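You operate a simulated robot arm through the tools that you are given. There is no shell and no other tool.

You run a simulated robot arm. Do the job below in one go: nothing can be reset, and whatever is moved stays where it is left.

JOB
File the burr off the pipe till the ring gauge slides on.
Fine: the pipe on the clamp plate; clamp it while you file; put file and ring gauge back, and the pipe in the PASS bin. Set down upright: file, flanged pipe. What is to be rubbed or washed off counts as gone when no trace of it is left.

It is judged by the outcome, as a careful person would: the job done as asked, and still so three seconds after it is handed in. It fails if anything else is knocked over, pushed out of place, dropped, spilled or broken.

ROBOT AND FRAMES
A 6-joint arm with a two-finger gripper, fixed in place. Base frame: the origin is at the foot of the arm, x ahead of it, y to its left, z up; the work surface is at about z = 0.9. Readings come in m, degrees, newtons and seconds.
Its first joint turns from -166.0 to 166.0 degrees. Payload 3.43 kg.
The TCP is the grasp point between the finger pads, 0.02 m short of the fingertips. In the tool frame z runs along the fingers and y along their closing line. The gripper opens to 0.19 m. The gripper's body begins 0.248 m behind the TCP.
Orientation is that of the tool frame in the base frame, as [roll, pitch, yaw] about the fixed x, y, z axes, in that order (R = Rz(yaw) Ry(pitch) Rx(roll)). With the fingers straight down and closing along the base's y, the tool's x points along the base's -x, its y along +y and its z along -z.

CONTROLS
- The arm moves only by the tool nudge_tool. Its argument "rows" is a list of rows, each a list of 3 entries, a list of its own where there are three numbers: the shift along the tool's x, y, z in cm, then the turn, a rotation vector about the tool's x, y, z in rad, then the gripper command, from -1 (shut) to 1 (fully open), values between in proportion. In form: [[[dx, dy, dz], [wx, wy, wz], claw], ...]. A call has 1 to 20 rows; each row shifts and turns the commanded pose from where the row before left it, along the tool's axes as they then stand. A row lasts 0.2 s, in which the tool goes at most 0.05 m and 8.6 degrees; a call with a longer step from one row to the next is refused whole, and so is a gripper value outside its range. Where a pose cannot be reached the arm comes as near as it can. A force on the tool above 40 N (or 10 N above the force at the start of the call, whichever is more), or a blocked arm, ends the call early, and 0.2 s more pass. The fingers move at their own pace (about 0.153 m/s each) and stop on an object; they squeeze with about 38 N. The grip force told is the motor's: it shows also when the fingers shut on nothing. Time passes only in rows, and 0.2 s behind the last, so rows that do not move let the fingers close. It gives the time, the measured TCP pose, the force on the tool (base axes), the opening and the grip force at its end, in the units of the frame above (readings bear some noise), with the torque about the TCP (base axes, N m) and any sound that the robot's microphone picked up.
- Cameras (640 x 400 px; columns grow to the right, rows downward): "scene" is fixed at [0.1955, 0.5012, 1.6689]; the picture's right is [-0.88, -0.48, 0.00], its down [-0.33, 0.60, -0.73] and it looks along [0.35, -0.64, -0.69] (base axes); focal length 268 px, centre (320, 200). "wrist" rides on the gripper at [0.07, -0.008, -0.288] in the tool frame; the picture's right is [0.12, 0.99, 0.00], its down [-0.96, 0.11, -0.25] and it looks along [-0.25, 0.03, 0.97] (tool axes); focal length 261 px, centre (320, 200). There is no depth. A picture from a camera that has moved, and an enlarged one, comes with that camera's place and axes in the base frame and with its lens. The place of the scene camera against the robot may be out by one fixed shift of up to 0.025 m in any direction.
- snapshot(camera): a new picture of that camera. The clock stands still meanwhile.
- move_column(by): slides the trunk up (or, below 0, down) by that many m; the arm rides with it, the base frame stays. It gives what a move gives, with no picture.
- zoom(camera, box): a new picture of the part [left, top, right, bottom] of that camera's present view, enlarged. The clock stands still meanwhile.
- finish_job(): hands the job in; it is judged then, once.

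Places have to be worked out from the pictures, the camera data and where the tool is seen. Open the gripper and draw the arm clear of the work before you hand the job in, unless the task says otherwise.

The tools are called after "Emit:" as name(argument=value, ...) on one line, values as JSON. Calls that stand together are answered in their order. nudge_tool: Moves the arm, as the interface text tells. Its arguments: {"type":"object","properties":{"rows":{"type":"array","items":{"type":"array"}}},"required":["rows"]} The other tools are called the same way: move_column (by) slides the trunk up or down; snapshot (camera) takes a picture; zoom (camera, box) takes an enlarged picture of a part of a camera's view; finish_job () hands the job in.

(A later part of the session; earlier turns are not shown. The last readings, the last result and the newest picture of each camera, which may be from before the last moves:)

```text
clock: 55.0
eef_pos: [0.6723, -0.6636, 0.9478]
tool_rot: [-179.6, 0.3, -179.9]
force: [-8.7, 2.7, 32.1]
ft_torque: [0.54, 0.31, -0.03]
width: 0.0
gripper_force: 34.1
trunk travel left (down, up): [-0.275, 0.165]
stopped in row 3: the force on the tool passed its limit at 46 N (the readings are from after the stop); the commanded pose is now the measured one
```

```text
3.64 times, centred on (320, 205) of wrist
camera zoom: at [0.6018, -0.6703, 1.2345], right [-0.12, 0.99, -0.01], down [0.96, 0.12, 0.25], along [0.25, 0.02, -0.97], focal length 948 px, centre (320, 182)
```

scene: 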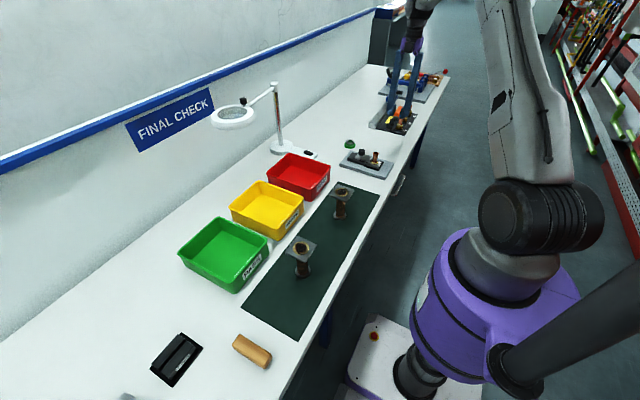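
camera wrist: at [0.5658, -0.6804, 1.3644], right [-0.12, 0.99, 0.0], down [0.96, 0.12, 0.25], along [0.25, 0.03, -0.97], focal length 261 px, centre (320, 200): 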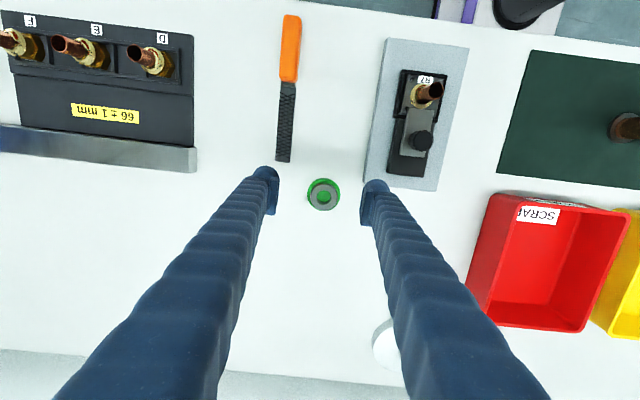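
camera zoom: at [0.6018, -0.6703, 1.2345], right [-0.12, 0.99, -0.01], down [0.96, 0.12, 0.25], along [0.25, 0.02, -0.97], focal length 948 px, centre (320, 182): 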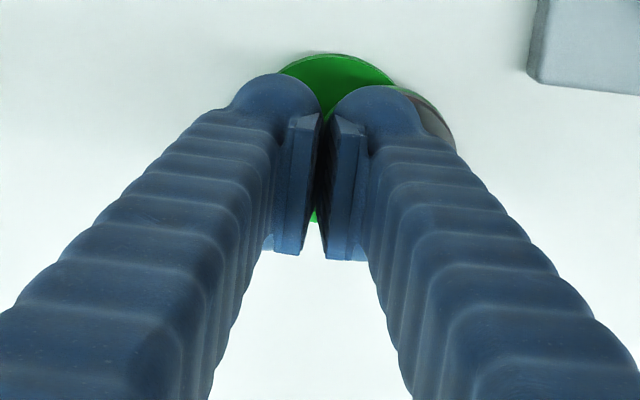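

The fingers slid off the ring and shut on nothing, with an upward force. I look at what happened to the ring before moving.

Emit:
zoom(camera="scene", box=[335, 115, 385, 155])

Emit:
snapshot(camera="wrist")

```text
10.00 times, centred on (360, 135) of scene
camera zoom: at [0.1955, 0.5012, 1.6689], right [-0.88, -0.48, 0.0], down [-0.33, 0.6, -0.73], along [0.35, -0.64, -0.69], focal length 2682 px, centre (-80, 850)
```

zoom: 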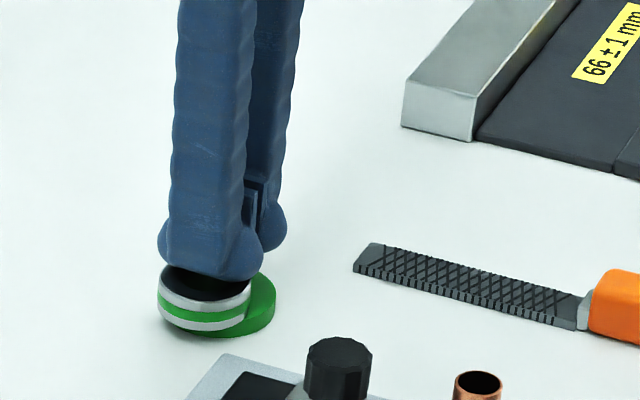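

```text
taken
camera wrist: at [0.6018, -0.6703, 1.2345], right [-0.12, 0.99, -0.01], down [0.96, 0.12, 0.25], along [0.25, 0.02, -0.97], focal length 261 px, centre (320, 200)
```

wrist: 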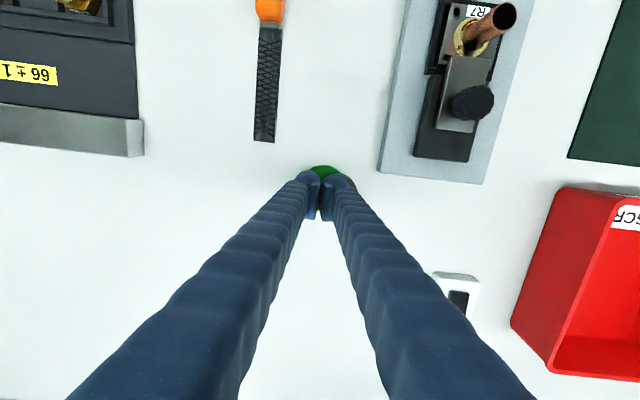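

The ring was squeezed out sideways and now leans against the green base under the fingertips. I lift straight up slowly with the fingers as they are, then look.

Emit:
nudge_tool(rows=[[[0, 0, -0.5], [0, 0, 0], -1], [[0, 0, -1], [0, 0, 0], -1], [[0, 0, -3], [0, 0, 0], -1], [[0, 0, -4], [0, 0, 0], -1], [[0, 0, -4], [0, 0, 0], -1], [[0, 0, 0], [0, 0, 0], 0], [[0, 0, 0], [0, 0, 0], 0]])

Emit:
zoom(camera="scene", box=[335, 125, 375, 155])

Emit:
zoom(camera="wrist", box=[280, 150, 380, 230])

```text
clock: 56.5
eef_pos: [0.6733, -0.6617, 1.0701]
tool_rot: [-179.6, 0.2, -180.0]
force: [0.1, -0.4, -0.2]
ft_torque: [0.06, -0.01, 0.01]
width: 0.0951
gripper_force: 0.0
trunk travel left (down, up): [-0.275, 0.165]
```

```text
13.33 times, centred on (355, 140) of scene
camera zoom: at [0.1955, 0.5012, 1.6689], right [-0.88, -0.48, 0.0], down [-0.33, 0.6, -0.73], along [0.35, -0.64, -0.69], focal length 3576 px, centre (-147, 1000)
```

zoom: 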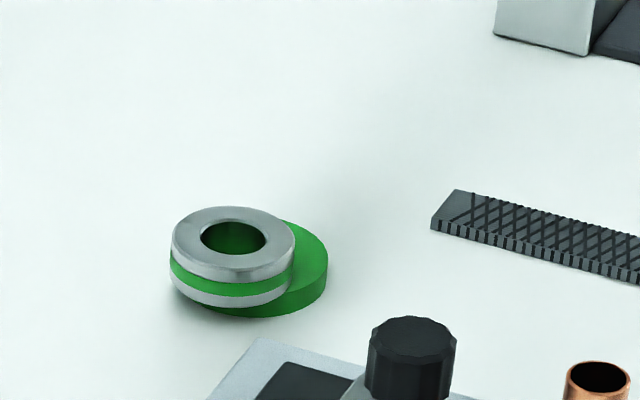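

```text
5.00 times, centred on (330, 190) of wrist
camera zoom: at [0.6025, -0.6683, 1.3577], right [-0.12, 0.99, -0.01], down [0.96, 0.12, 0.25], along [0.25, 0.02, -0.97], focal length 1303 px, centre (270, 250)
```

zoom: 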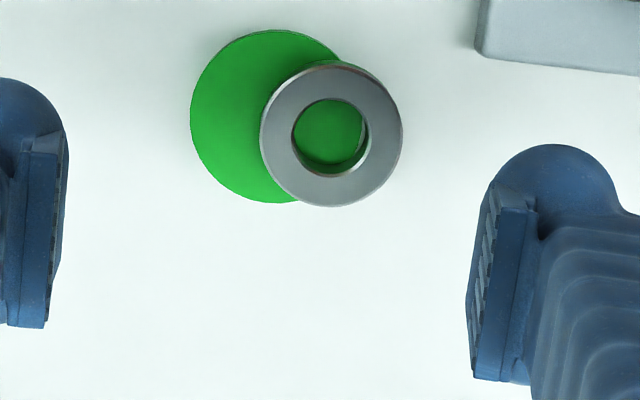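

The ring slid 18 mm toward +y but still rests level on the green disc (disc unmoved at (0.671,-0.661), ring now at (0.672,-0.643)). I'll regrip deeper; first I move over the ring, fix the slight tilt, and lower for a check.

Emit:
nudge_tool(rows=[[[0.13, 1.87, 0], [-0.007, 0.0035, 0], 0], [[0, 0, 3.5], [0, 0, 0], 0], [[0, 0, 3.5], [0, 0, 0], 0], [[0, 0, 3], [0, 0, 0], 0], [[0, 0, 0], [0, 0, 0], -0.2], [[0, 0, 0], [0, 0, 0], -0.2]])

Emit:
zoom(camera="wrist", box=[260, 150, 380, 260])

Emit:
zoom(camera="scene", box=[335, 125, 375, 155])

```text
clock: 58.0
eef_pos: [0.6707, -0.6398, 0.9687]
tool_rot: [-180.0, 0.1, -179.9]
force: [0.0, -0.1, 0.4]
ft_torque: [0.0, 0.03, 0.01]
width: 0.0762
gripper_force: 0.1
trunk travel left (down, up): [-0.275, 0.165]
```

```text
3.64 times, centred on (320, 205) of wrist
camera zoom: at [0.6012, -0.6488, 1.256], right [-0.12, 0.99, 0.0], down [0.96, 0.12, 0.25], along [0.25, 0.03, -0.97], focal length 948 px, centre (320, 182)
```

zoom: 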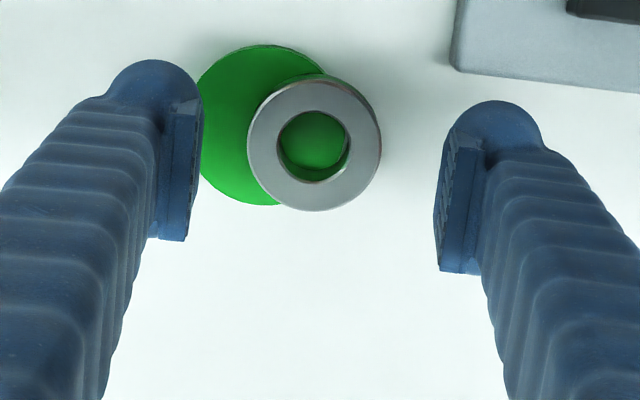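

```text
13.33 times, centred on (355, 140) of scene
camera zoom: at [0.1955, 0.5012, 1.6689], right [-0.88, -0.48, 0.0], down [-0.33, 0.6, -0.73], along [0.35, -0.64, -0.69], focal length 3576 px, centre (-147, 1000)
```

zoom: 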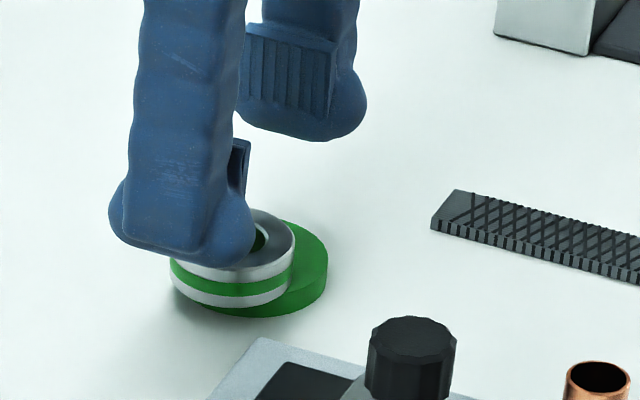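

Before regripping I examine the finger pads' geometry, because the grip depends on how far the pad extends toward the tip.

Emit:
zoom(camera="scene", box=[340, 118, 366, 142])

Emit:
zoom(camera="wrist", box=[340, 170, 400, 240])

```text
16.00 times, centred on (353, 130) of scene
camera zoom: at [0.1955, 0.5012, 1.6689], right [-0.88, -0.48, 0.0], down [-0.33, 0.6, -0.73], along [0.35, -0.64, -0.69], focal length 4292 px, centre (-208, 1320)
```

zoom: 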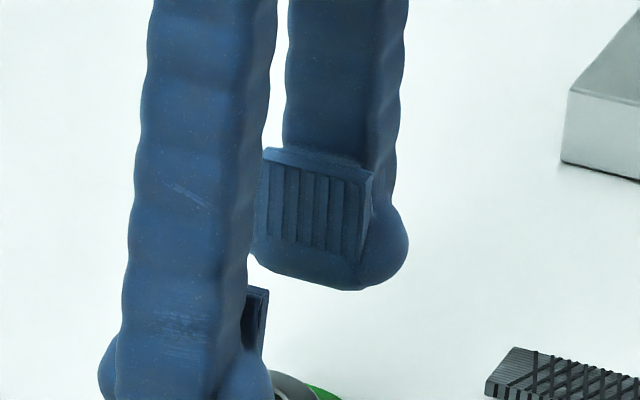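

```text
5.71 times, centred on (370, 205) of wrist
camera zoom: at [0.6012, -0.6488, 1.256], right [-0.12, 0.99, 0.0], down [0.96, 0.12, 0.25], along [0.25, 0.03, -0.97], focal length 1489 px, centre (34, 171)
```

zoom: 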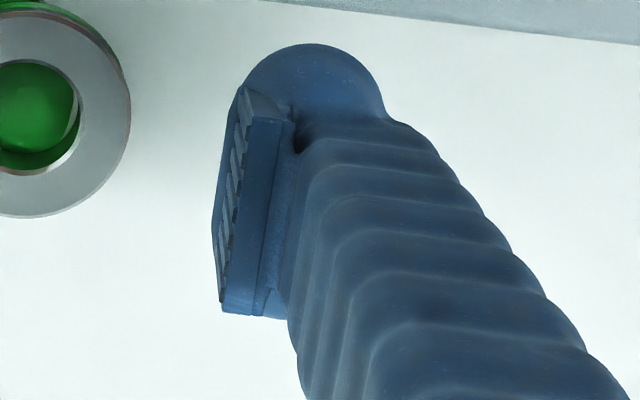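

The ribbed pads end about 1 cm above the bulbous tips, so the first grip only caught the ring's top edge. I centre on the ring, narrow the opening to ~57 mm and lower further, feeling for the disc.

Emit:
nudge_tool(rows=[[[-0.13, -0.17, 0], [0, 0, 0], -0.3], [[0, 0, 1.5], [0, 0, 0], -0.37], [[0, 0, 1.0], [0, 0, 0], -0.37], [[0, 0, 0.5], [0, 0, 0], -0.37], [[0, 0, 0], [0, 0, 0], -0.37]])

Emit:
zoom(camera="scene", box=[335, 125, 375, 155])

Emit:
zoom(camera="wrist", box=[260, 150, 380, 260])

```text
clock: 59.1
eef_pos: [0.6719, -0.6444, 0.9393]
tool_rot: [179.9, 0.0, -179.9]
force: [-0.1, -0.4, -0.1]
ft_torque: [0.03, 0.01, -0.05]
width: 0.0598
gripper_force: 0.1
trunk travel left (down, up): [-0.275, 0.165]
```

```text
13.33 times, centred on (355, 140) of scene
camera zoom: at [0.1955, 0.5012, 1.6689], right [-0.88, -0.48, 0.0], down [-0.33, 0.6, -0.73], along [0.35, -0.64, -0.69], focal length 3576 px, centre (-147, 1000)
```

zoom: 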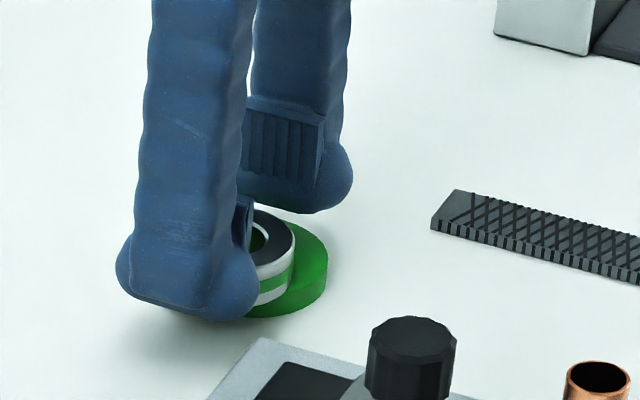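

```text
3.64 times, centred on (320, 205) of wrist
camera zoom: at [0.6027, -0.654, 1.2257], right [-0.12, 0.99, 0.0], down [0.96, 0.12, 0.25], along [0.25, 0.03, -0.97], focal length 948 px, centre (320, 182)
```

zoom: 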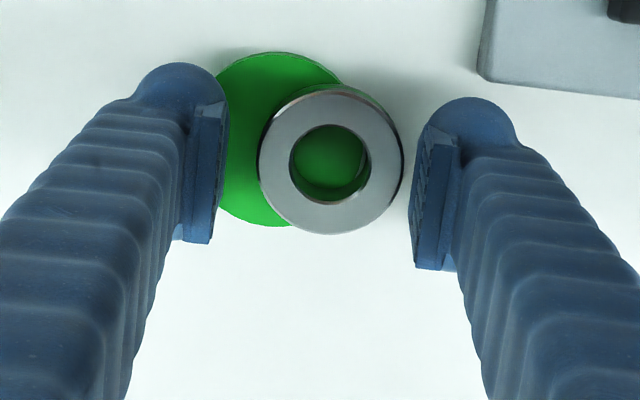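

By the picture the ring is ~4 mm to the +y side of the TCP. I correct that and lower about 6 mm more, then re-check.

Emit:
nudge_tool(rows=[[[0, 0.38, 0], [0, 0, 0], -0.37], [[0, 0, 0.3], [0, 0, 0], -0.37], [[0, 0, 0.3], [0, 0, 0], -0.37], [[0, 0, 0], [0, 0, 0], -0.37]])

Emit:
zoom(camera="wrist", box=[260, 150, 380, 260])

Emit:
zoom(camera="scene", box=[335, 125, 375, 155])

```text
clock: 60.1
eef_pos: [0.6723, -0.6421, 0.9325]
tool_rot: [180.0, 0.1, 180.0]
force: [0.5, 0.5, 0.6]
ft_torque: [-0.02, -0.04, -0.01]
width: 0.0597
gripper_force: 0.0
trunk travel left (down, up): [-0.275, 0.165]
```

```text
3.64 times, centred on (320, 205) of wrist
camera zoom: at [0.6031, -0.6508, 1.2197], right [-0.12, 0.99, 0.0], down [0.96, 0.12, 0.25], along [0.25, 0.03, -0.97], focal length 948 px, centre (320, 182)
```

zoom: 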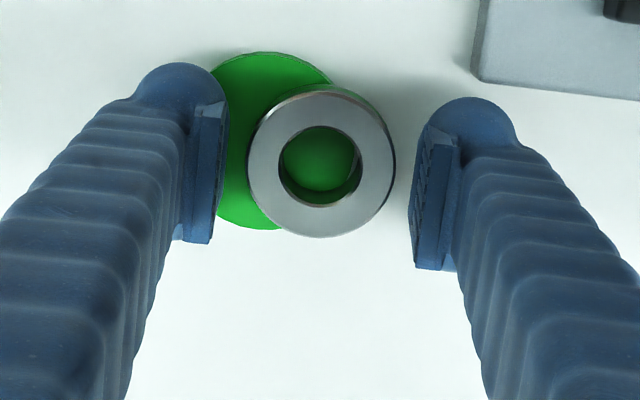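

```text
13.33 times, centred on (355, 140) of scene
camera zoom: at [0.1955, 0.5012, 1.6689], right [-0.88, -0.48, 0.0], down [-0.33, 0.6, -0.73], along [0.35, -0.64, -0.69], focal length 3576 px, centre (-147, 1000)
```

zoom: 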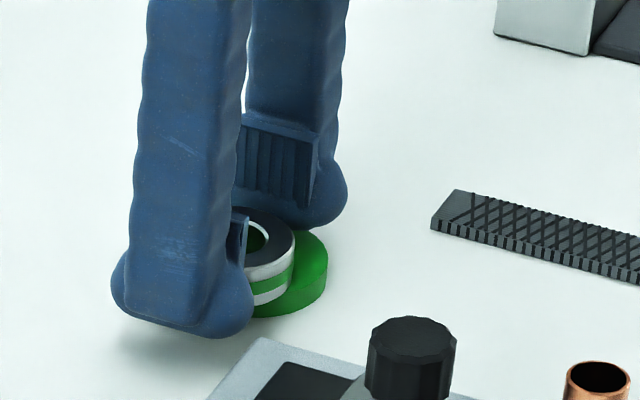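

The ring is centred now, and from pixel geometry the flat pads end near the TCP level while the bulbs reach ~2.4 cm below. I go down in 1 mm steps to just touch the disc so that the bulbs meet the ring at mid-height.

Emit:
nudge_tool(rows=[[[0, 0, 0.1], [0, 0, 0], -0.37], [[0, 0, 0.1], [0, 0, 0], -0.37], [[0, 0, 0], [0, 0, 0], -0.37]])

```text
clock: 61.0
eef_pos: [0.6737, -0.6411, 0.9303]
tool_rot: [180.0, -0.1, 179.9]
force: [-0.2, 0.9, -0.4]
ft_torque: [0.01, -0.01, 0.01]
width: 0.06
gripper_force: 0.0
trunk travel left (down, up): [-0.275, 0.165]
```

No contact yet; two more millimetres.

Emit:
nudge_tool(rows=[[[0, 0, 0.1], [0, 0, 0], -0.37], [[0, 0, 0.1], [0, 0, 0], -0.37], [[0, 0, 0], [0, 0, 0], -0.37]])

Emit:
zoom(camera="scene", box=[335, 125, 375, 155])

Emit:
zoom(camera="wrist", box=[260, 150, 380, 260])

```text
clock: 61.8
eef_pos: [0.6717, -0.6407, 0.9289]
tool_rot: [-180.0, 0.1, -179.9]
force: [-0.1, 0.5, 0.4]
ft_torque: [0.0, 0.01, 0.02]
width: 0.0596
gripper_force: 0.0
trunk travel left (down, up): [-0.275, 0.165]
```

```text
13.33 times, centred on (355, 140) of scene
camera zoom: at [0.1955, 0.5012, 1.6689], right [-0.88, -0.48, 0.0], down [-0.33, 0.6, -0.73], along [0.35, -0.64, -0.69], focal length 3576 px, centre (-147, 1000)
```

zoom: 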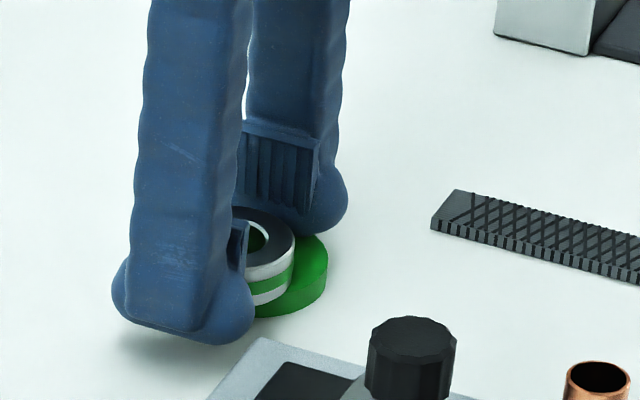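

```text
3.64 times, centred on (320, 205) of wrist
camera zoom: at [0.6026, -0.6509, 1.217], right [-0.12, 0.99, 0.0], down [0.96, 0.12, 0.25], along [0.25, 0.03, -0.97], focal length 948 px, centre (320, 182)
```

zoom: 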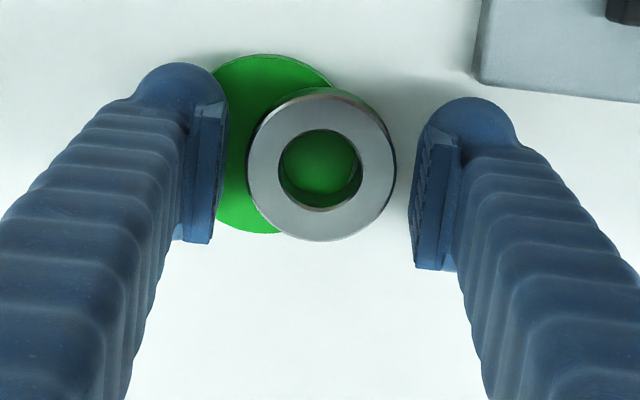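

Still no contact at 0.929; I keep feeling downward in 1 mm steps.

Emit:
nudge_tool(rows=[[[0, 0, 0.1], [0, 0, 0], -0.37], [[0, 0, 0.1], [0, 0, 0], -0.37], [[0, 0, 0], [0, 0, 0], -0.37]])

```text
clock: 62.5
eef_pos: [0.6725, -0.6421, 0.9297]
tool_rot: [-179.9, 0.2, -179.9]
force: [5.7, 0.9, 16.2]
ft_torque: [-0.64, -0.07, 0.22]
width: 0.0597
gripper_force: 0.1
trunk travel left (down, up): [-0.275, 0.165]
```

The left fingertip touches the disc (16 N) at TCP ≈0.929, so tips are fully down beside the ring. I raise 2 mm and close gently in small width steps.

Emit:
nudge_tool(rows=[[[0, 0, -0.2], [0, 0, 0], -0.37], [[0, 0, 0], [0, 0, 0], -0.42], [[0, 0, 0], [0, 0, 0], -0.47], [[0, 0, 0], [0, 0, 0], -0.5], [[0, 0, 0], [0, 0, 0], -0.52], [[0, 0, 0], [0, 0, 0], -0.52]])

Emit:
zoom(camera="wrist", box=[260, 150, 380, 260])

Emit:
zoom(camera="scene", box=[335, 125, 375, 155])

```text
clock: 64.0
eef_pos: [0.6715, -0.6422, 0.9297]
tool_rot: [180.0, 0.1, -180.0]
force: [-2.7, -7.6, 9.8]
ft_torque: [-0.55, 0.03, -0.06]
width: 0.0508
gripper_force: 4.9
trunk travel left (down, up): [-0.275, 0.165]
```

```text
3.64 times, centred on (320, 205) of wrist
camera zoom: at [0.6013, -0.6506, 1.217], right [-0.12, 0.99, 0.0], down [0.96, 0.12, 0.25], along [0.25, 0.03, -0.97], focal length 948 px, centre (320, 182)
```

zoom: 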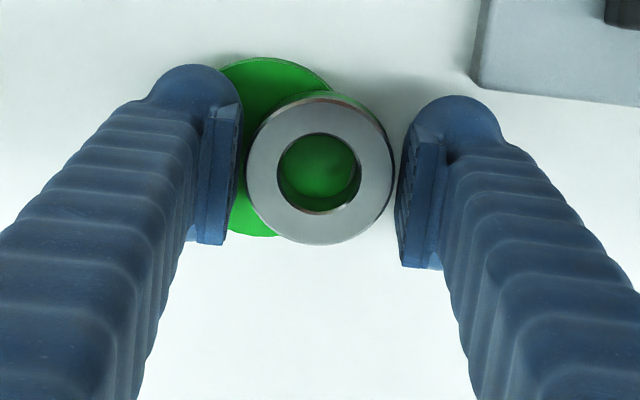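

```text
13.33 times, centred on (355, 140) of scene
camera zoom: at [0.1955, 0.5012, 1.6689], right [-0.88, -0.48, 0.0], down [-0.33, 0.6, -0.73], along [0.35, -0.64, -0.69], focal length 3576 px, centre (-147, 1000)
```

zoom: 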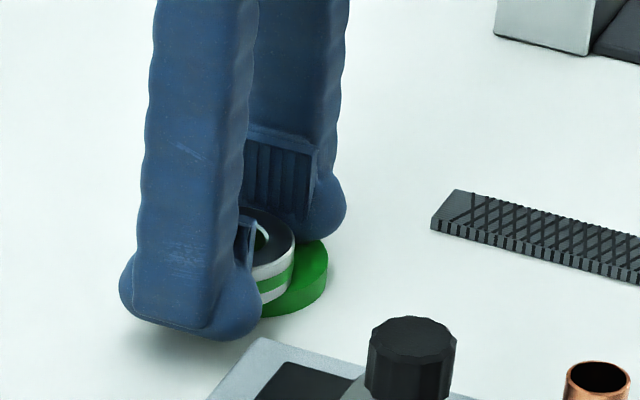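

The left tip still drags on the disc (9.8 N up, friction sideways). I raise 1.5 mm more and then continue closing gently.

Emit:
nudge_tool(rows=[[[0, 0, -0.15], [0, 0, 0], -0.5], [[0, 0, 0], [0, 0, 0], -0.5], [[0, 0, 0], [0, 0, 0], -0.52], [[0, 0, 0], [0, 0, 0], -0.53]])

Emit:
zoom(camera="wrist", box=[260, 150, 380, 260])

```text
clock: 65.0
eef_pos: [0.6706, -0.6402, 0.9312]
tool_rot: [179.9, 0.0, 180.0]
force: [0.3, -0.1, -1.8]
ft_torque: [0.02, -0.02, -0.02]
width: 0.0454
gripper_force: 37.7
trunk travel left (down, up): [-0.275, 0.165]
```

```text
3.64 times, centred on (320, 205) of wrist
camera zoom: at [0.6023, -0.6502, 1.2173], right [-0.12, 0.99, 0.0], down [0.96, 0.12, 0.25], along [0.25, 0.03, -0.97], focal length 948 px, centre (320, 182)
```

zoom: 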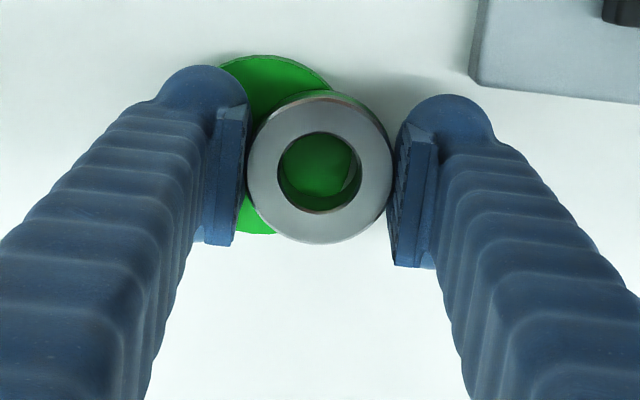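

The ring is gripped: width 45.4 mm, 37.7 N, no upward push. I lift 1 cm slowly and check.

Emit:
nudge_tool(rows=[[[0, 0, -0.2], [0, 0, 0], -0.54], [[0, 0, -0.3], [0, 0, 0], -0.54], [[0, 0, -0.5], [0, 0, 0], -0.54], [[0, 0, 0], [0, 0, 0], -0.54]])

Emit:
zoom(camera="scene", box=[335, 125, 375, 155])

Emit:
zoom(camera="wrist", box=[260, 150, 380, 260])

```text
clock: 66.0
eef_pos: [0.6721, -0.6389, 0.9392]
tool_rot: [-179.9, 0.2, 179.9]
force: [-0.3, 0.2, 2.1]
ft_torque: [-0.03, -0.02, 0.03]
width: 0.0447
gripper_force: 0.1
trunk travel left (down, up): [-0.275, 0.165]
```

```text
13.33 times, centred on (355, 140) of scene
camera zoom: at [0.1955, 0.5012, 1.6689], right [-0.88, -0.48, 0.0], down [-0.33, 0.6, -0.73], along [0.35, -0.64, -0.69], focal length 3576 px, centre (-147, 1000)
```

zoom: 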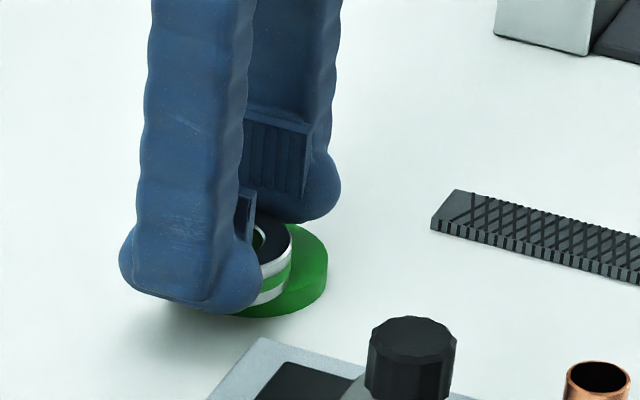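

```text
3.64 times, centred on (320, 205) of wrist
camera zoom: at [0.6029, -0.6495, 1.2277], right [-0.12, 0.99, 0.0], down [0.96, 0.12, 0.25], along [0.25, 0.03, -0.97], focal length 948 px, centre (320, 182)
```

zoom: 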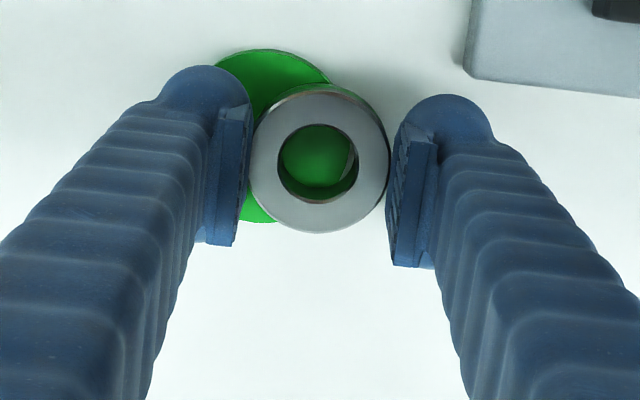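

The ring stayed put: at that height only the pads' bottom edge was touching its chamfer. The bulbs are recessed ~3 mm below the pads, so I'll grip with the bulbs at ring mid-height and pads just above the ring: TCP ≈0.933, closing slowly further.

Emit:
nudge_tool(rows=[[[0, 0, 0], [0, 0, 0], -0.4], [[0, 0, 0], [0, 0, 0], -0.4], [[0, 0, 0.3], [0, 0, 0], -0.4], [[0, 0, 0.3], [0, 0, 0], -0.4], [[0, 0, 0], [0, 0, 0], -0.5], [[0, 0, 0], [0, 0, 0], -0.53], [[0, 0, 0], [0, 0, 0], -0.55]])

Emit:
zoom(camera="wrist", box=[260, 150, 380, 260])

```text
clock: 67.5
eef_pos: [0.6719, -0.6401, 0.9332]
tool_rot: [180.0, 0.2, -179.9]
force: [-0.3, 0.4, 0.7]
ft_torque: [0.01, -0.04, -0.01]
width: 0.0444
gripper_force: 38.4
trunk travel left (down, up): [-0.275, 0.165]
```

```text
3.64 times, centred on (320, 205) of wrist
camera zoom: at [0.6024, -0.6497, 1.2217], right [-0.12, 0.99, 0.0], down [0.96, 0.12, 0.25], along [0.25, 0.03, -0.97], focal length 948 px, centre (320, 182)
```

zoom: 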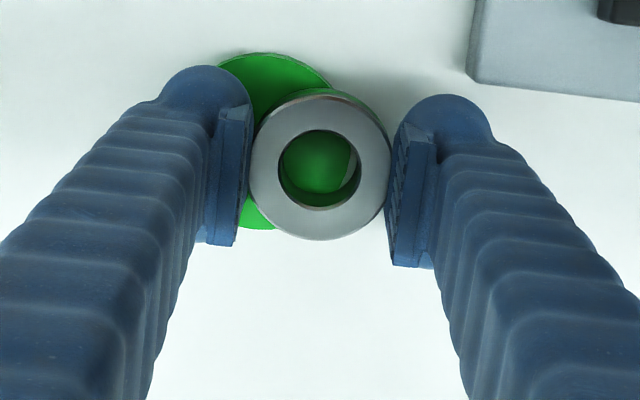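

There is firm contact (38 N, width 44.4 mm) with no vertical push. I lift just 3 mm and read whether the ring follows.

Emit:
nudge_tool(rows=[[[0, 0, 0], [0, 0, 0], -0.6], [[0, 0, -0.15], [0, 0, 0], -0.6], [[0, 0, -0.15], [0, 0, 0], -0.6], [[0, 0, 0], [0, 0, 0], -0.6]])

Emit:
zoom(camera="wrist", box=[260, 150, 380, 260])

Emit:
zoom(camera="scene", box=[335, 125, 375, 155])

```text
clock: 68.5
eef_pos: [0.672, -0.6396, 0.9372]
tool_rot: [179.9, 0.0, 180.0]
force: [0.5, -0.1, -3.1]
ft_torque: [0.0, 0.0, 0.02]
width: 0.0443
gripper_force: 38.1
trunk travel left (down, up): [-0.275, 0.165]
```

```text
3.64 times, centred on (320, 205) of wrist
camera zoom: at [0.6026, -0.6502, 1.2247], right [-0.12, 0.99, 0.0], down [0.96, 0.12, 0.25], along [0.25, 0.03, -0.97], focal length 948 px, centre (320, 182)
```

zoom: 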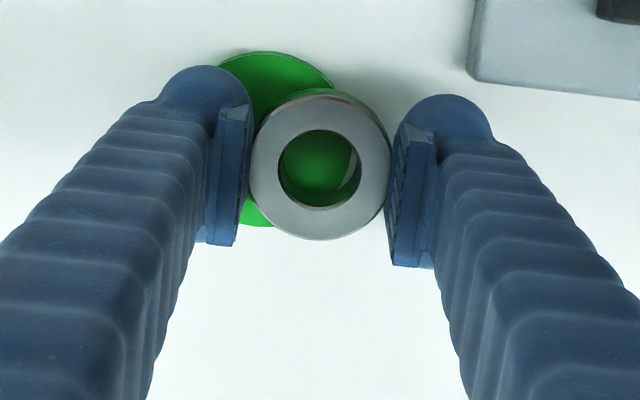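

```text
13.33 times, centred on (355, 140) of scene
camera zoom: at [0.1955, 0.5012, 1.6689], right [-0.88, -0.48, 0.0], down [-0.33, 0.6, -0.73], along [0.35, -0.64, -0.69], focal length 3576 px, centre (-147, 1000)
```

zoom: 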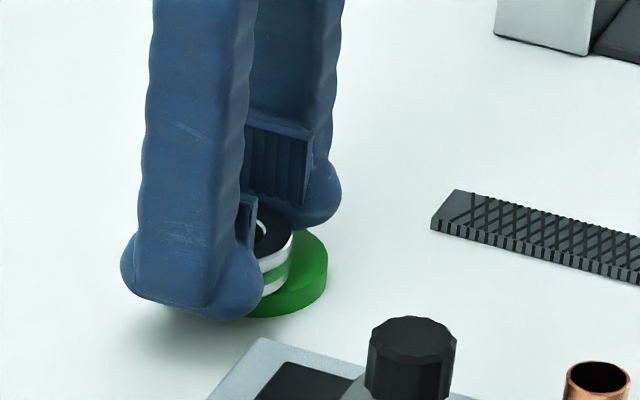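

The ring is lifted (weight ≈3 N, it stays fixed between the fingers). I lift it slowly to about z=1.06 and check.

Emit:
nudge_tool(rows=[[[0, 0, -0.4], [0, 0, 0], -0.65], [[0, 0, -0.8], [0, 0, 0], -0.65], [[0, 0, -1.2], [0, 0, 0], -0.65], [[0, 0, -1.5], [0, 0, 0], -0.65], [[0, 0, -2], [0, 0, 0], -0.65], [[0, 0, -2], [0, 0, 0], -0.65], [[0, 0, -2], [0, 0, 0], -0.65], [[0, 0, -1.5], [0, 0, 0], -0.65], [[0, 0, -0.8], [0, 0, 0], -0.65], [[0, 0, 0], [0, 0, 0], -0.65]])

Emit:
zoom(camera="wrist", box=[260, 150, 380, 260])

Emit:
zoom(camera="scene", box=[320, 90, 400, 160])

```text
clock: 70.8
eef_pos: [0.6721, -0.6401, 1.0606]
tool_rot: [-179.9, 0.0, -179.9]
force: [0.0, 0.0, -2.7]
ft_torque: [0.01, -0.03, 0.04]
width: 0.0445
gripper_force: 38.5
trunk travel left (down, up): [-0.275, 0.165]
```

```text
3.64 times, centred on (320, 205) of wrist
camera zoom: at [0.6025, -0.6502, 1.3467], right [-0.12, 0.99, 0.0], down [0.96, 0.12, 0.25], along [0.25, 0.03, -0.97], focal length 948 px, centre (320, 182)
```

zoom: 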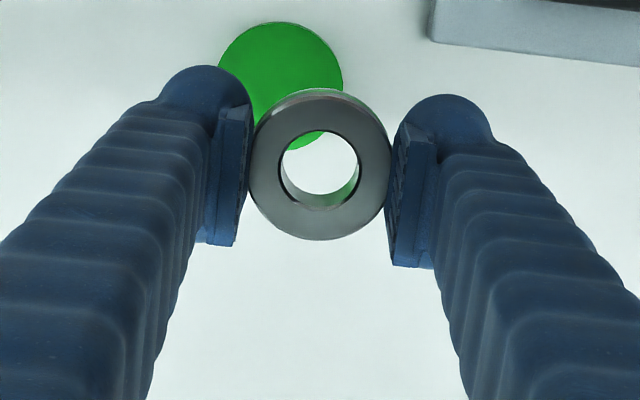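

```text
5.71 times, centred on (360, 125) of scene
camera zoom: at [0.1955, 0.5012, 1.6689], right [-0.88, -0.48, 0.0], down [-0.33, 0.6, -0.73], along [0.35, -0.64, -0.69], focal length 1533 px, centre (91, 629)
```

zoom: 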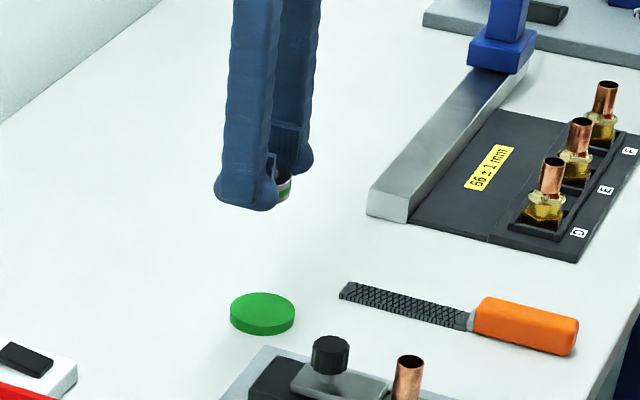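

The ring is firmly held, centred on the TCP, with its underside ~2.45 cm below it; the disc stays in place. I carry it over to the pipe at about (0.494,-0.531).

Emit:
nudge_tool(rows=[[[1.5, 0.9, 0], [0, 0, 0], -0.65], [[2.7, 1.65, -0.2], [0, 0, 0], -0.65], [[2.7, 1.65, -0.2], [0, 0, 0], -0.65], [[2.7, 1.65, -0.2], [0, 0, 0], -0.65], [[2.7, 1.65, 0], [0, 0, 0], -0.65], [[2.7, 1.65, 0], [0, 0, 0], -0.65], [[1.9, 1.2, 0], [0, 0, 0], -0.65], [[0.9, 0.55, 0], [0, 0, 0], -0.65], [[0, 0, 0], [0, 0, 0], -0.65]])

Emit:
zoom(camera="wrist", box=[260, 150, 380, 260])

Emit:
zoom(camera="scene", box=[335, 110, 405, 170])

```text
clock: 72.8
eef_pos: [0.4959, -0.5318, 1.0656]
tool_rot: [-180.0, 0.1, -179.9]
force: [0.0, -0.3, -1.7]
ft_torque: [0.01, 0.0, 0.03]
width: 0.0443
gripper_force: 37.9
trunk travel left (down, up): [-0.275, 0.165]
```

```text
3.64 times, centred on (320, 205) of wrist
camera zoom: at [0.4259, -0.5417, 1.3529], right [-0.12, 0.99, 0.0], down [0.96, 0.12, 0.25], along [0.25, 0.03, -0.97], focal length 948 px, centre (320, 182)
```

zoom: 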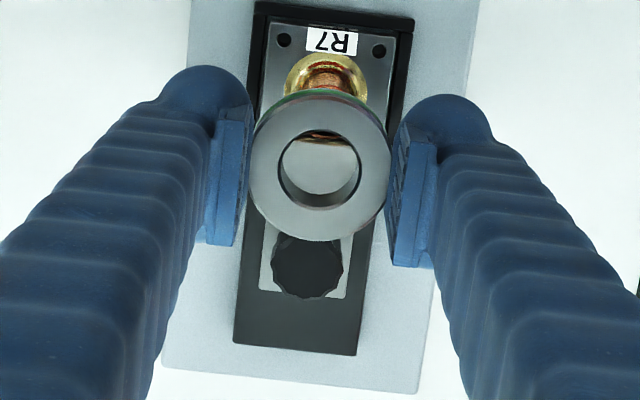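

```text
6.67 times, centred on (370, 140) of scene
camera zoom: at [0.1955, 0.5012, 1.6689], right [-0.88, -0.48, 0.0], down [-0.33, 0.6, -0.73], along [0.35, -0.64, -0.69], focal length 1788 px, centre (-13, 600)
```

zoom: 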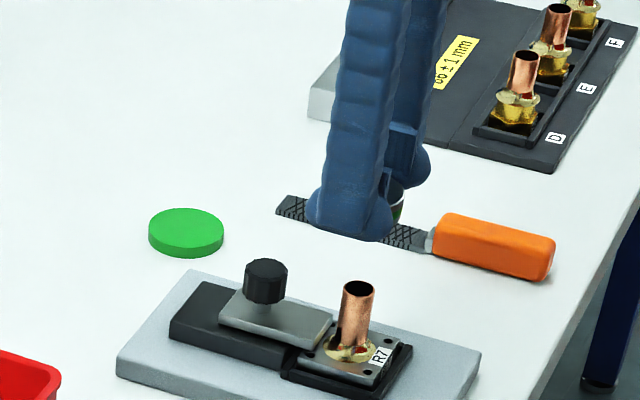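

Through the ring's bore I can see the lower part of the pipe's rim. I zoom in for alignment.

Emit:
zoom(camera="wrist", box=[295, 165, 345, 225])

```text
6.67 times, centred on (320, 195) of wrist
camera zoom: at [0.4259, -0.5417, 1.3529], right [-0.12, 0.99, 0.0], down [0.96, 0.12, 0.25], along [0.25, 0.03, -0.97], focal length 1738 px, centre (320, 233)
```

zoom: 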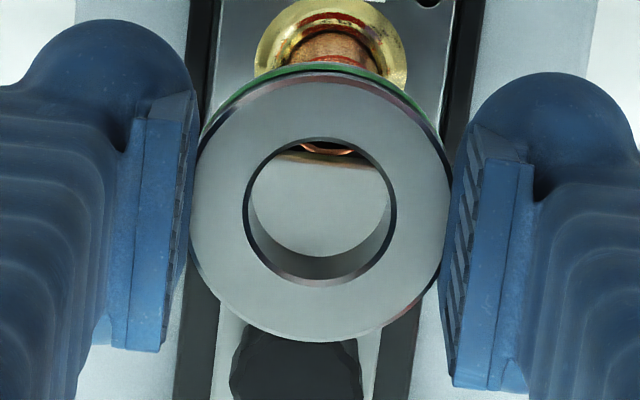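

The visible rim arc puts the pipe about 5 mm toward -x and 2 mm toward +y of the ring's centre. I correct, lower 3 cm and look again.

Emit:
nudge_tool(rows=[[[0.5, 0.2, 0.5], [0, 0, 0], -0.65], [[0, 0, 1.2], [0, 0, 0], -0.65], [[0, 0, 1.2], [0, 0, 0], -0.65], [[0, 0, 0], [0, 0, 0], -0.65]])

Emit:
zoom(camera="wrist", box=[295, 165, 345, 225])

Emit:
zoom(camera="scene", box=[345, 125, 405, 170])

```text
clock: 73.8
eef_pos: [0.4902, -0.5302, 1.037]
tool_rot: [179.9, -0.1, -179.9]
force: [-0.4, 0.9, -1.5]
ft_torque: [0.0, -0.01, 0.02]
width: 0.0442
gripper_force: 38.2
trunk travel left (down, up): [-0.275, 0.165]
```

```text
6.67 times, centred on (320, 195) of wrist
camera zoom: at [0.4205, -0.5401, 1.3243], right [-0.12, 0.99, 0.0], down [0.96, 0.12, 0.25], along [0.25, 0.03, -0.97], focal length 1738 px, centre (320, 233)
```

zoom: 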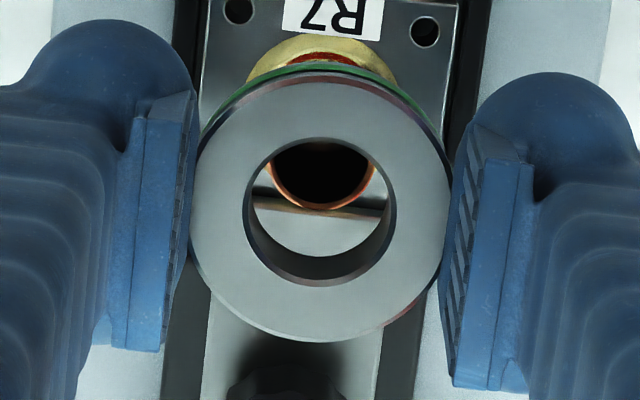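

```text
8.89 times, centred on (375, 148) of scene
camera zoom: at [0.1955, 0.5012, 1.6689], right [-0.88, -0.48, 0.0], down [-0.33, 0.6, -0.73], along [0.35, -0.64, -0.69], focal length 2384 px, centre (-169, 667)
```

zoom: 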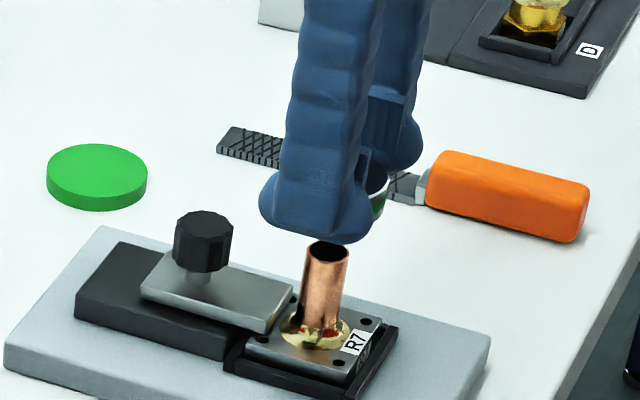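

The pipe's rim is now centred in the bore to within ~1 mm. I lower slowly, checking forces as the ring nears the pipe end.

Emit:
nudge_tool(rows=[[[0.05, 0, 0.6], [0, 0, 0], -0.65], [[0, 0, 0.5], [0, 0, 0], -0.65], [[0, 0, 0.4], [0, 0, 0], -0.65], [[0, 0, 0], [0, 0, 0], -0.65]])

Emit:
zoom(camera="wrist", box=[295, 165, 345, 225])

Emit:
zoom(camera="scene", box=[345, 125, 405, 170])

```text
clock: 74.8
eef_pos: [0.4889, -0.5308, 1.0225]
tool_rot: [-180.0, 0.1, 180.0]
force: [0.7, -0.2, -1.9]
ft_torque: [0.0, -0.02, 0.0]
width: 0.0445
gripper_force: 38.0
trunk travel left (down, up): [-0.275, 0.165]
```

```text
6.67 times, centred on (320, 195) of wrist
camera zoom: at [0.4198, -0.54, 1.3108], right [-0.12, 0.99, 0.0], down [0.96, 0.12, 0.25], along [0.25, 0.03, -0.97], focal length 1738 px, centre (320, 233)
```

zoom: 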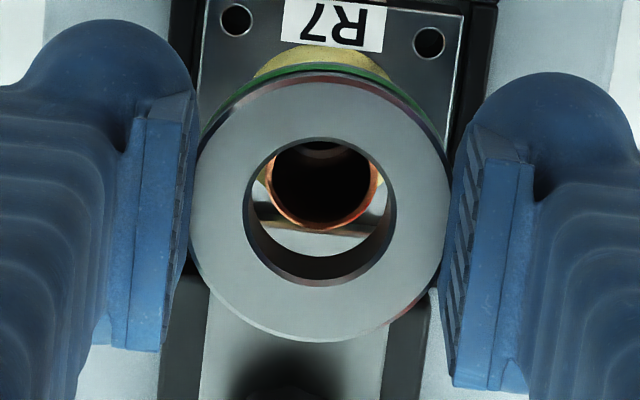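

```text
8.89 times, centred on (375, 148) of scene
camera zoom: at [0.1955, 0.5012, 1.6689], right [-0.88, -0.48, 0.0], down [-0.33, 0.6, -0.73], along [0.35, -0.64, -0.69], focal length 2384 px, centre (-169, 667)
```

zoom: 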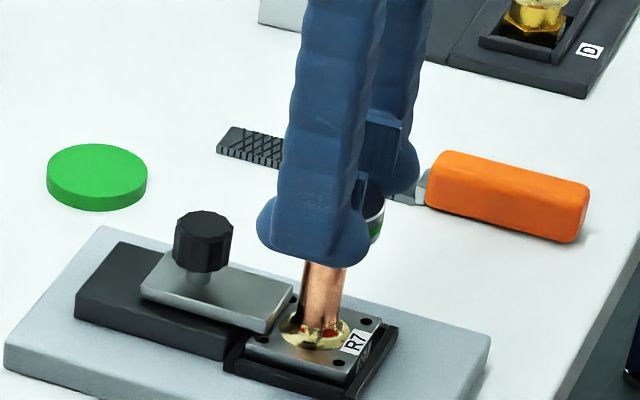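

Alignment through the bore remains within a millimetre. I lower another 1.2 cm in small steps.

Emit:
nudge_tool(rows=[[[0, 0, 0.3], [0, 0, 0], -0.65], [[0, 0, 0.3], [0, 0, 0], -0.65], [[0, 0, 0.3], [0, 0, 0], -0.65], [[0, 0, 0.3], [0, 0, 0], -0.65], [[0, 0, 0], [0, 0, 0], -0.65]])

Emit:
zoom(camera="wrist", box=[295, 165, 345, 225])

```text
clock: 76.0
eef_pos: [0.4898, -0.5304, 1.0098]
tool_rot: [180.0, 0.1, -180.0]
force: [-0.6, -0.8, -1.5]
ft_torque: [-0.02, -0.01, -0.01]
width: 0.0441
gripper_force: 37.7
trunk travel left (down, up): [-0.275, 0.165]
```

```text
6.67 times, centred on (320, 195) of wrist
camera zoom: at [0.4201, -0.54, 1.2971], right [-0.12, 0.99, 0.0], down [0.96, 0.12, 0.25], along [0.25, 0.03, -0.97], focal length 1738 px, centre (320, 233)
```

zoom: 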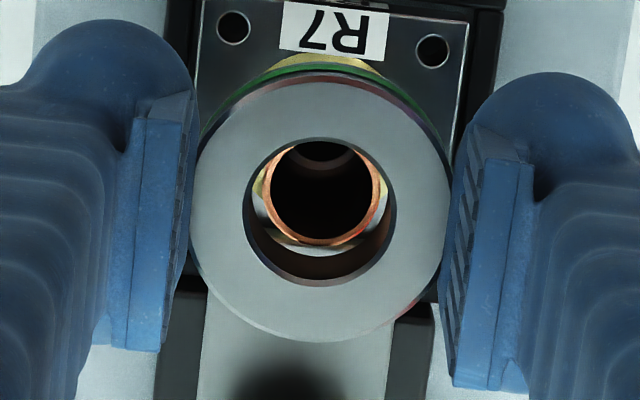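

The pipe end is at the ring's lower edge, about 1 mm to +y. I shift 0.7 mm and continue lowering.

Emit:
nudge_tool(rows=[[[0, 0.07, 0.2], [0, 0, 0], -0.65], [[0, 0, 0.3], [0, 0, 0], -0.65], [[0, 0, 0.3], [0, 0, 0], -0.65], [[0, 0, 0], [0, 0, 0], -0.65]])

Emit:
zoom(camera="wrist", box=[295, 165, 345, 225])

```text
clock: 77.0
eef_pos: [0.4895, -0.53, 1.0018]
tool_rot: [179.9, 0.1, -179.9]
force: [0.2, 0.4, -1.9]
ft_torque: [0.04, -0.01, 0.0]
width: 0.0445
gripper_force: 37.3
trunk travel left (down, up): [-0.275, 0.165]
```

```text
6.67 times, centred on (320, 195) of wrist
camera zoom: at [0.4193, -0.5396, 1.2897], right [-0.12, 0.99, 0.0], down [0.96, 0.12, 0.25], along [0.25, 0.03, -0.97], focal length 1738 px, centre (320, 233)
```

zoom: 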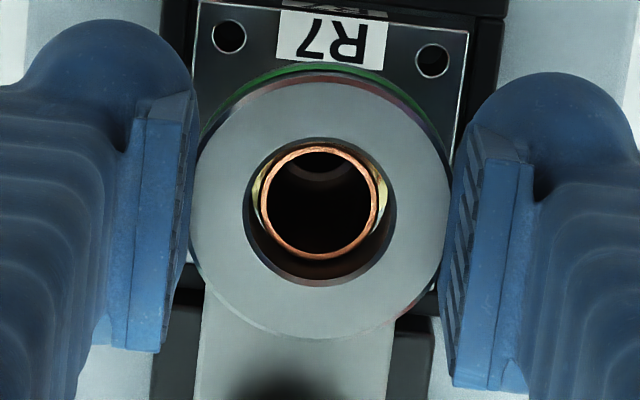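

The pipe end is inside the bore, nicely centred and with no force. I slide the ring further down over the pipe.

Emit:
nudge_tool(rows=[[[0, 0, 0.3], [0, 0, 0], -0.65], [[0, 0, 0.3], [0, 0, 0], -0.65], [[0, 0, 0.3], [0, 0, 0], -0.65], [[0, 0, 0], [0, 0, 0], -0.65]])

Emit:
zoom(camera="wrist", box=[295, 165, 345, 225])

Emit:
zoom(camera="scene", box=[345, 125, 405, 170])

```text
clock: 78.0
eef_pos: [0.4883, -0.528, 0.9939]
tool_rot: [-180.0, 0.2, -179.9]
force: [-0.1, -0.4, -1.5]
ft_torque: [0.01, 0.03, 0.01]
width: 0.0442
gripper_force: 37.8
trunk travel left (down, up): [-0.275, 0.165]
```

```text
6.67 times, centred on (320, 195) of wrist
camera zoom: at [0.4195, -0.5382, 1.2803], right [-0.12, 0.99, 0.0], down [0.96, 0.12, 0.25], along [0.25, 0.03, -0.97], focal length 1738 px, centre (320, 233)
```

zoom: 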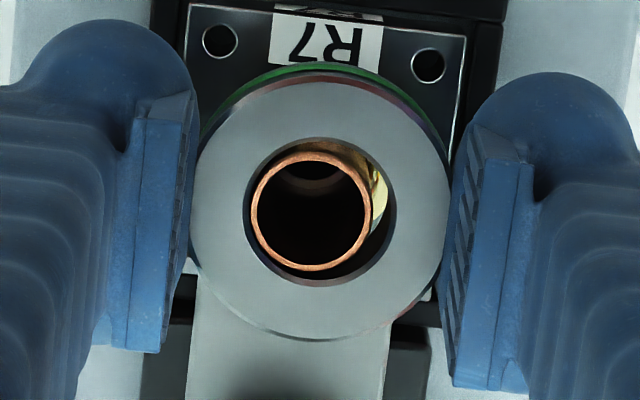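

```text
8.89 times, centred on (375, 148) of scene
camera zoom: at [0.1955, 0.5012, 1.6689], right [-0.88, -0.48, 0.0], down [-0.33, 0.6, -0.73], along [0.35, -0.64, -0.69], focal length 2384 px, centre (-169, 667)
```

zoom: 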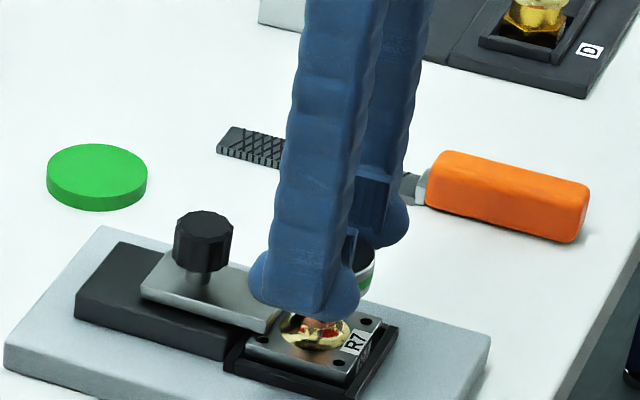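

The pipe sits a bit to the left in the bore (arm wander ≈1.5 mm). I shift -1.5 mm in y and lower 8 mm more so the ring is fully on.

Emit:
nudge_tool(rows=[[[0, -0.15, 0], [0, 0, 0], -0.65], [[0, 0, 0.3], [0, 0, 0], -0.65], [[0, 0, 0.3], [0, 0, 0], -0.65], [[0, 0, 0.2], [0, 0, 0], -0.65], [[0, 0, 0], [0, 0, 0], -0.65]])

Emit:
zoom(camera="wrist", box=[295, 165, 345, 225])

Emit:
zoom(camera="scene", box=[345, 125, 405, 170])

```text
clock: 79.2
eef_pos: [0.4878, -0.5301, 0.9848]
tool_rot: [179.8, 0.0, 180.0]
force: [-0.3, 0.6, -2.4]
ft_torque: [0.01, 0.01, -0.01]
width: 0.0445
gripper_force: 37.6
trunk travel left (down, up): [-0.275, 0.165]
```

```text
6.67 times, centred on (320, 195) of wrist
camera zoom: at [0.4189, -0.5405, 1.2718], right [-0.12, 0.99, 0.0], down [0.96, 0.12, 0.25], along [0.25, 0.03, -0.97], focal length 1738 px, centre (320, 233)
```

zoom: 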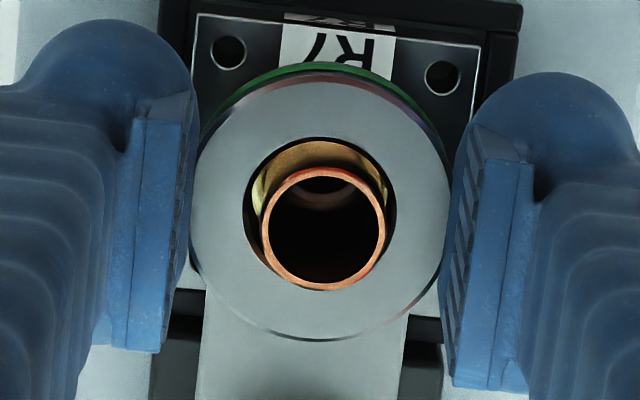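

```text
8.89 times, centred on (375, 148) of scene
camera zoom: at [0.1955, 0.5012, 1.6689], right [-0.88, -0.48, 0.0], down [-0.33, 0.6, -0.73], along [0.35, -0.64, -0.69], focal length 2384 px, centre (-169, 667)
```

zoom: 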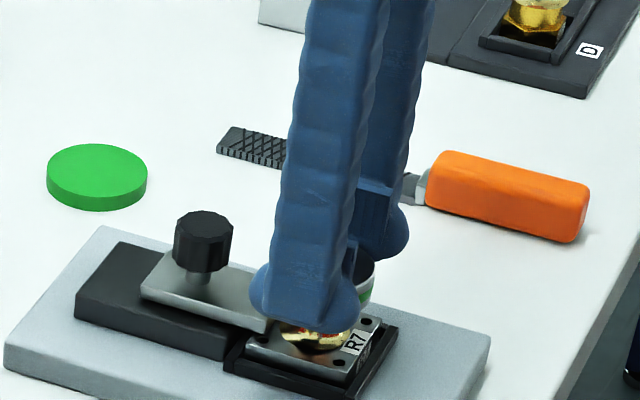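

The ring gauge has slid fully over the pipe end with no resistance — the gauge test passes. I lift it straight off again.

Emit:
nudge_tool(rows=[[[0, 0.03, -0.5], [0, 0, 0], -0.65], [[0, 0, -0.7], [0, 0, 0], -0.65], [[0, 0, -0.8], [0, 0, 0], -0.65], [[0, 0, -1], [0, 0, 0], -0.65], [[0, 0, -1], [0, 0, 0], -0.65], [[0, 0, -2], [0, 0, 0], -0.65], [[0, 0, -2.5], [0, 0, 0], -0.65], [[0, 0, 0], [0, 0, 0], -0.65]])

Emit:
zoom(camera="wrist", box=[260, 150, 380, 260])

Emit:
zoom(camera="scene", box=[335, 110, 405, 170])

```text
clock: 81.0
eef_pos: [0.4873, -0.5302, 1.0695]
tool_rot: [180.0, 0.0, -180.0]
force: [0.8, 0.6, -2.0]
ft_torque: [-0.04, 0.04, 0.0]
width: 0.0445
gripper_force: 38.4
trunk travel left (down, up): [-0.275, 0.165]
```

```text
3.64 times, centred on (320, 205) of wrist
camera zoom: at [0.4177, -0.5407, 1.3568], right [-0.12, 0.99, 0.0], down [0.96, 0.12, 0.25], along [0.25, 0.03, -0.97], focal length 948 px, centre (320, 182)
```

zoom: 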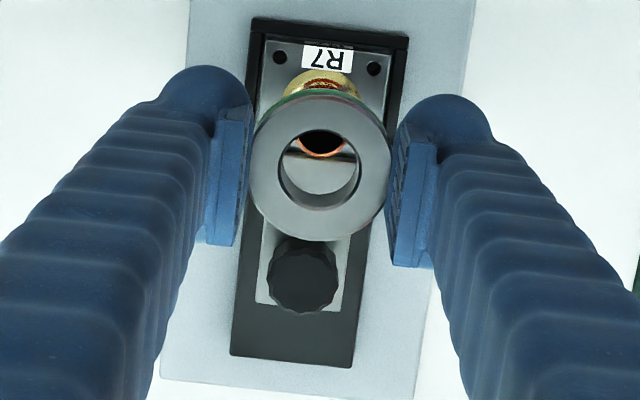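

```text
6.67 times, centred on (370, 140) of scene
camera zoom: at [0.1955, 0.5012, 1.6689], right [-0.88, -0.48, 0.0], down [-0.33, 0.6, -0.73], along [0.35, -0.64, -0.69], focal length 1788 px, centre (-13, 600)
```

zoom: 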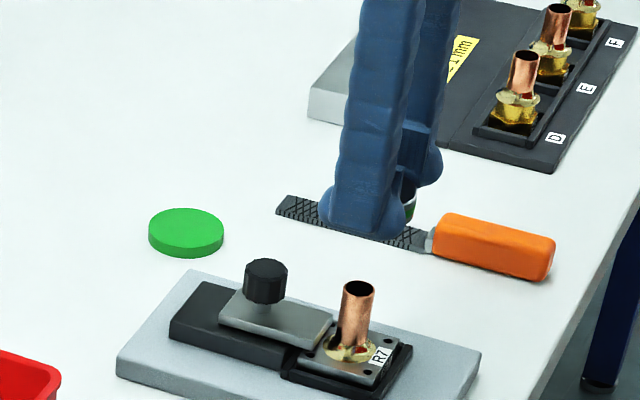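

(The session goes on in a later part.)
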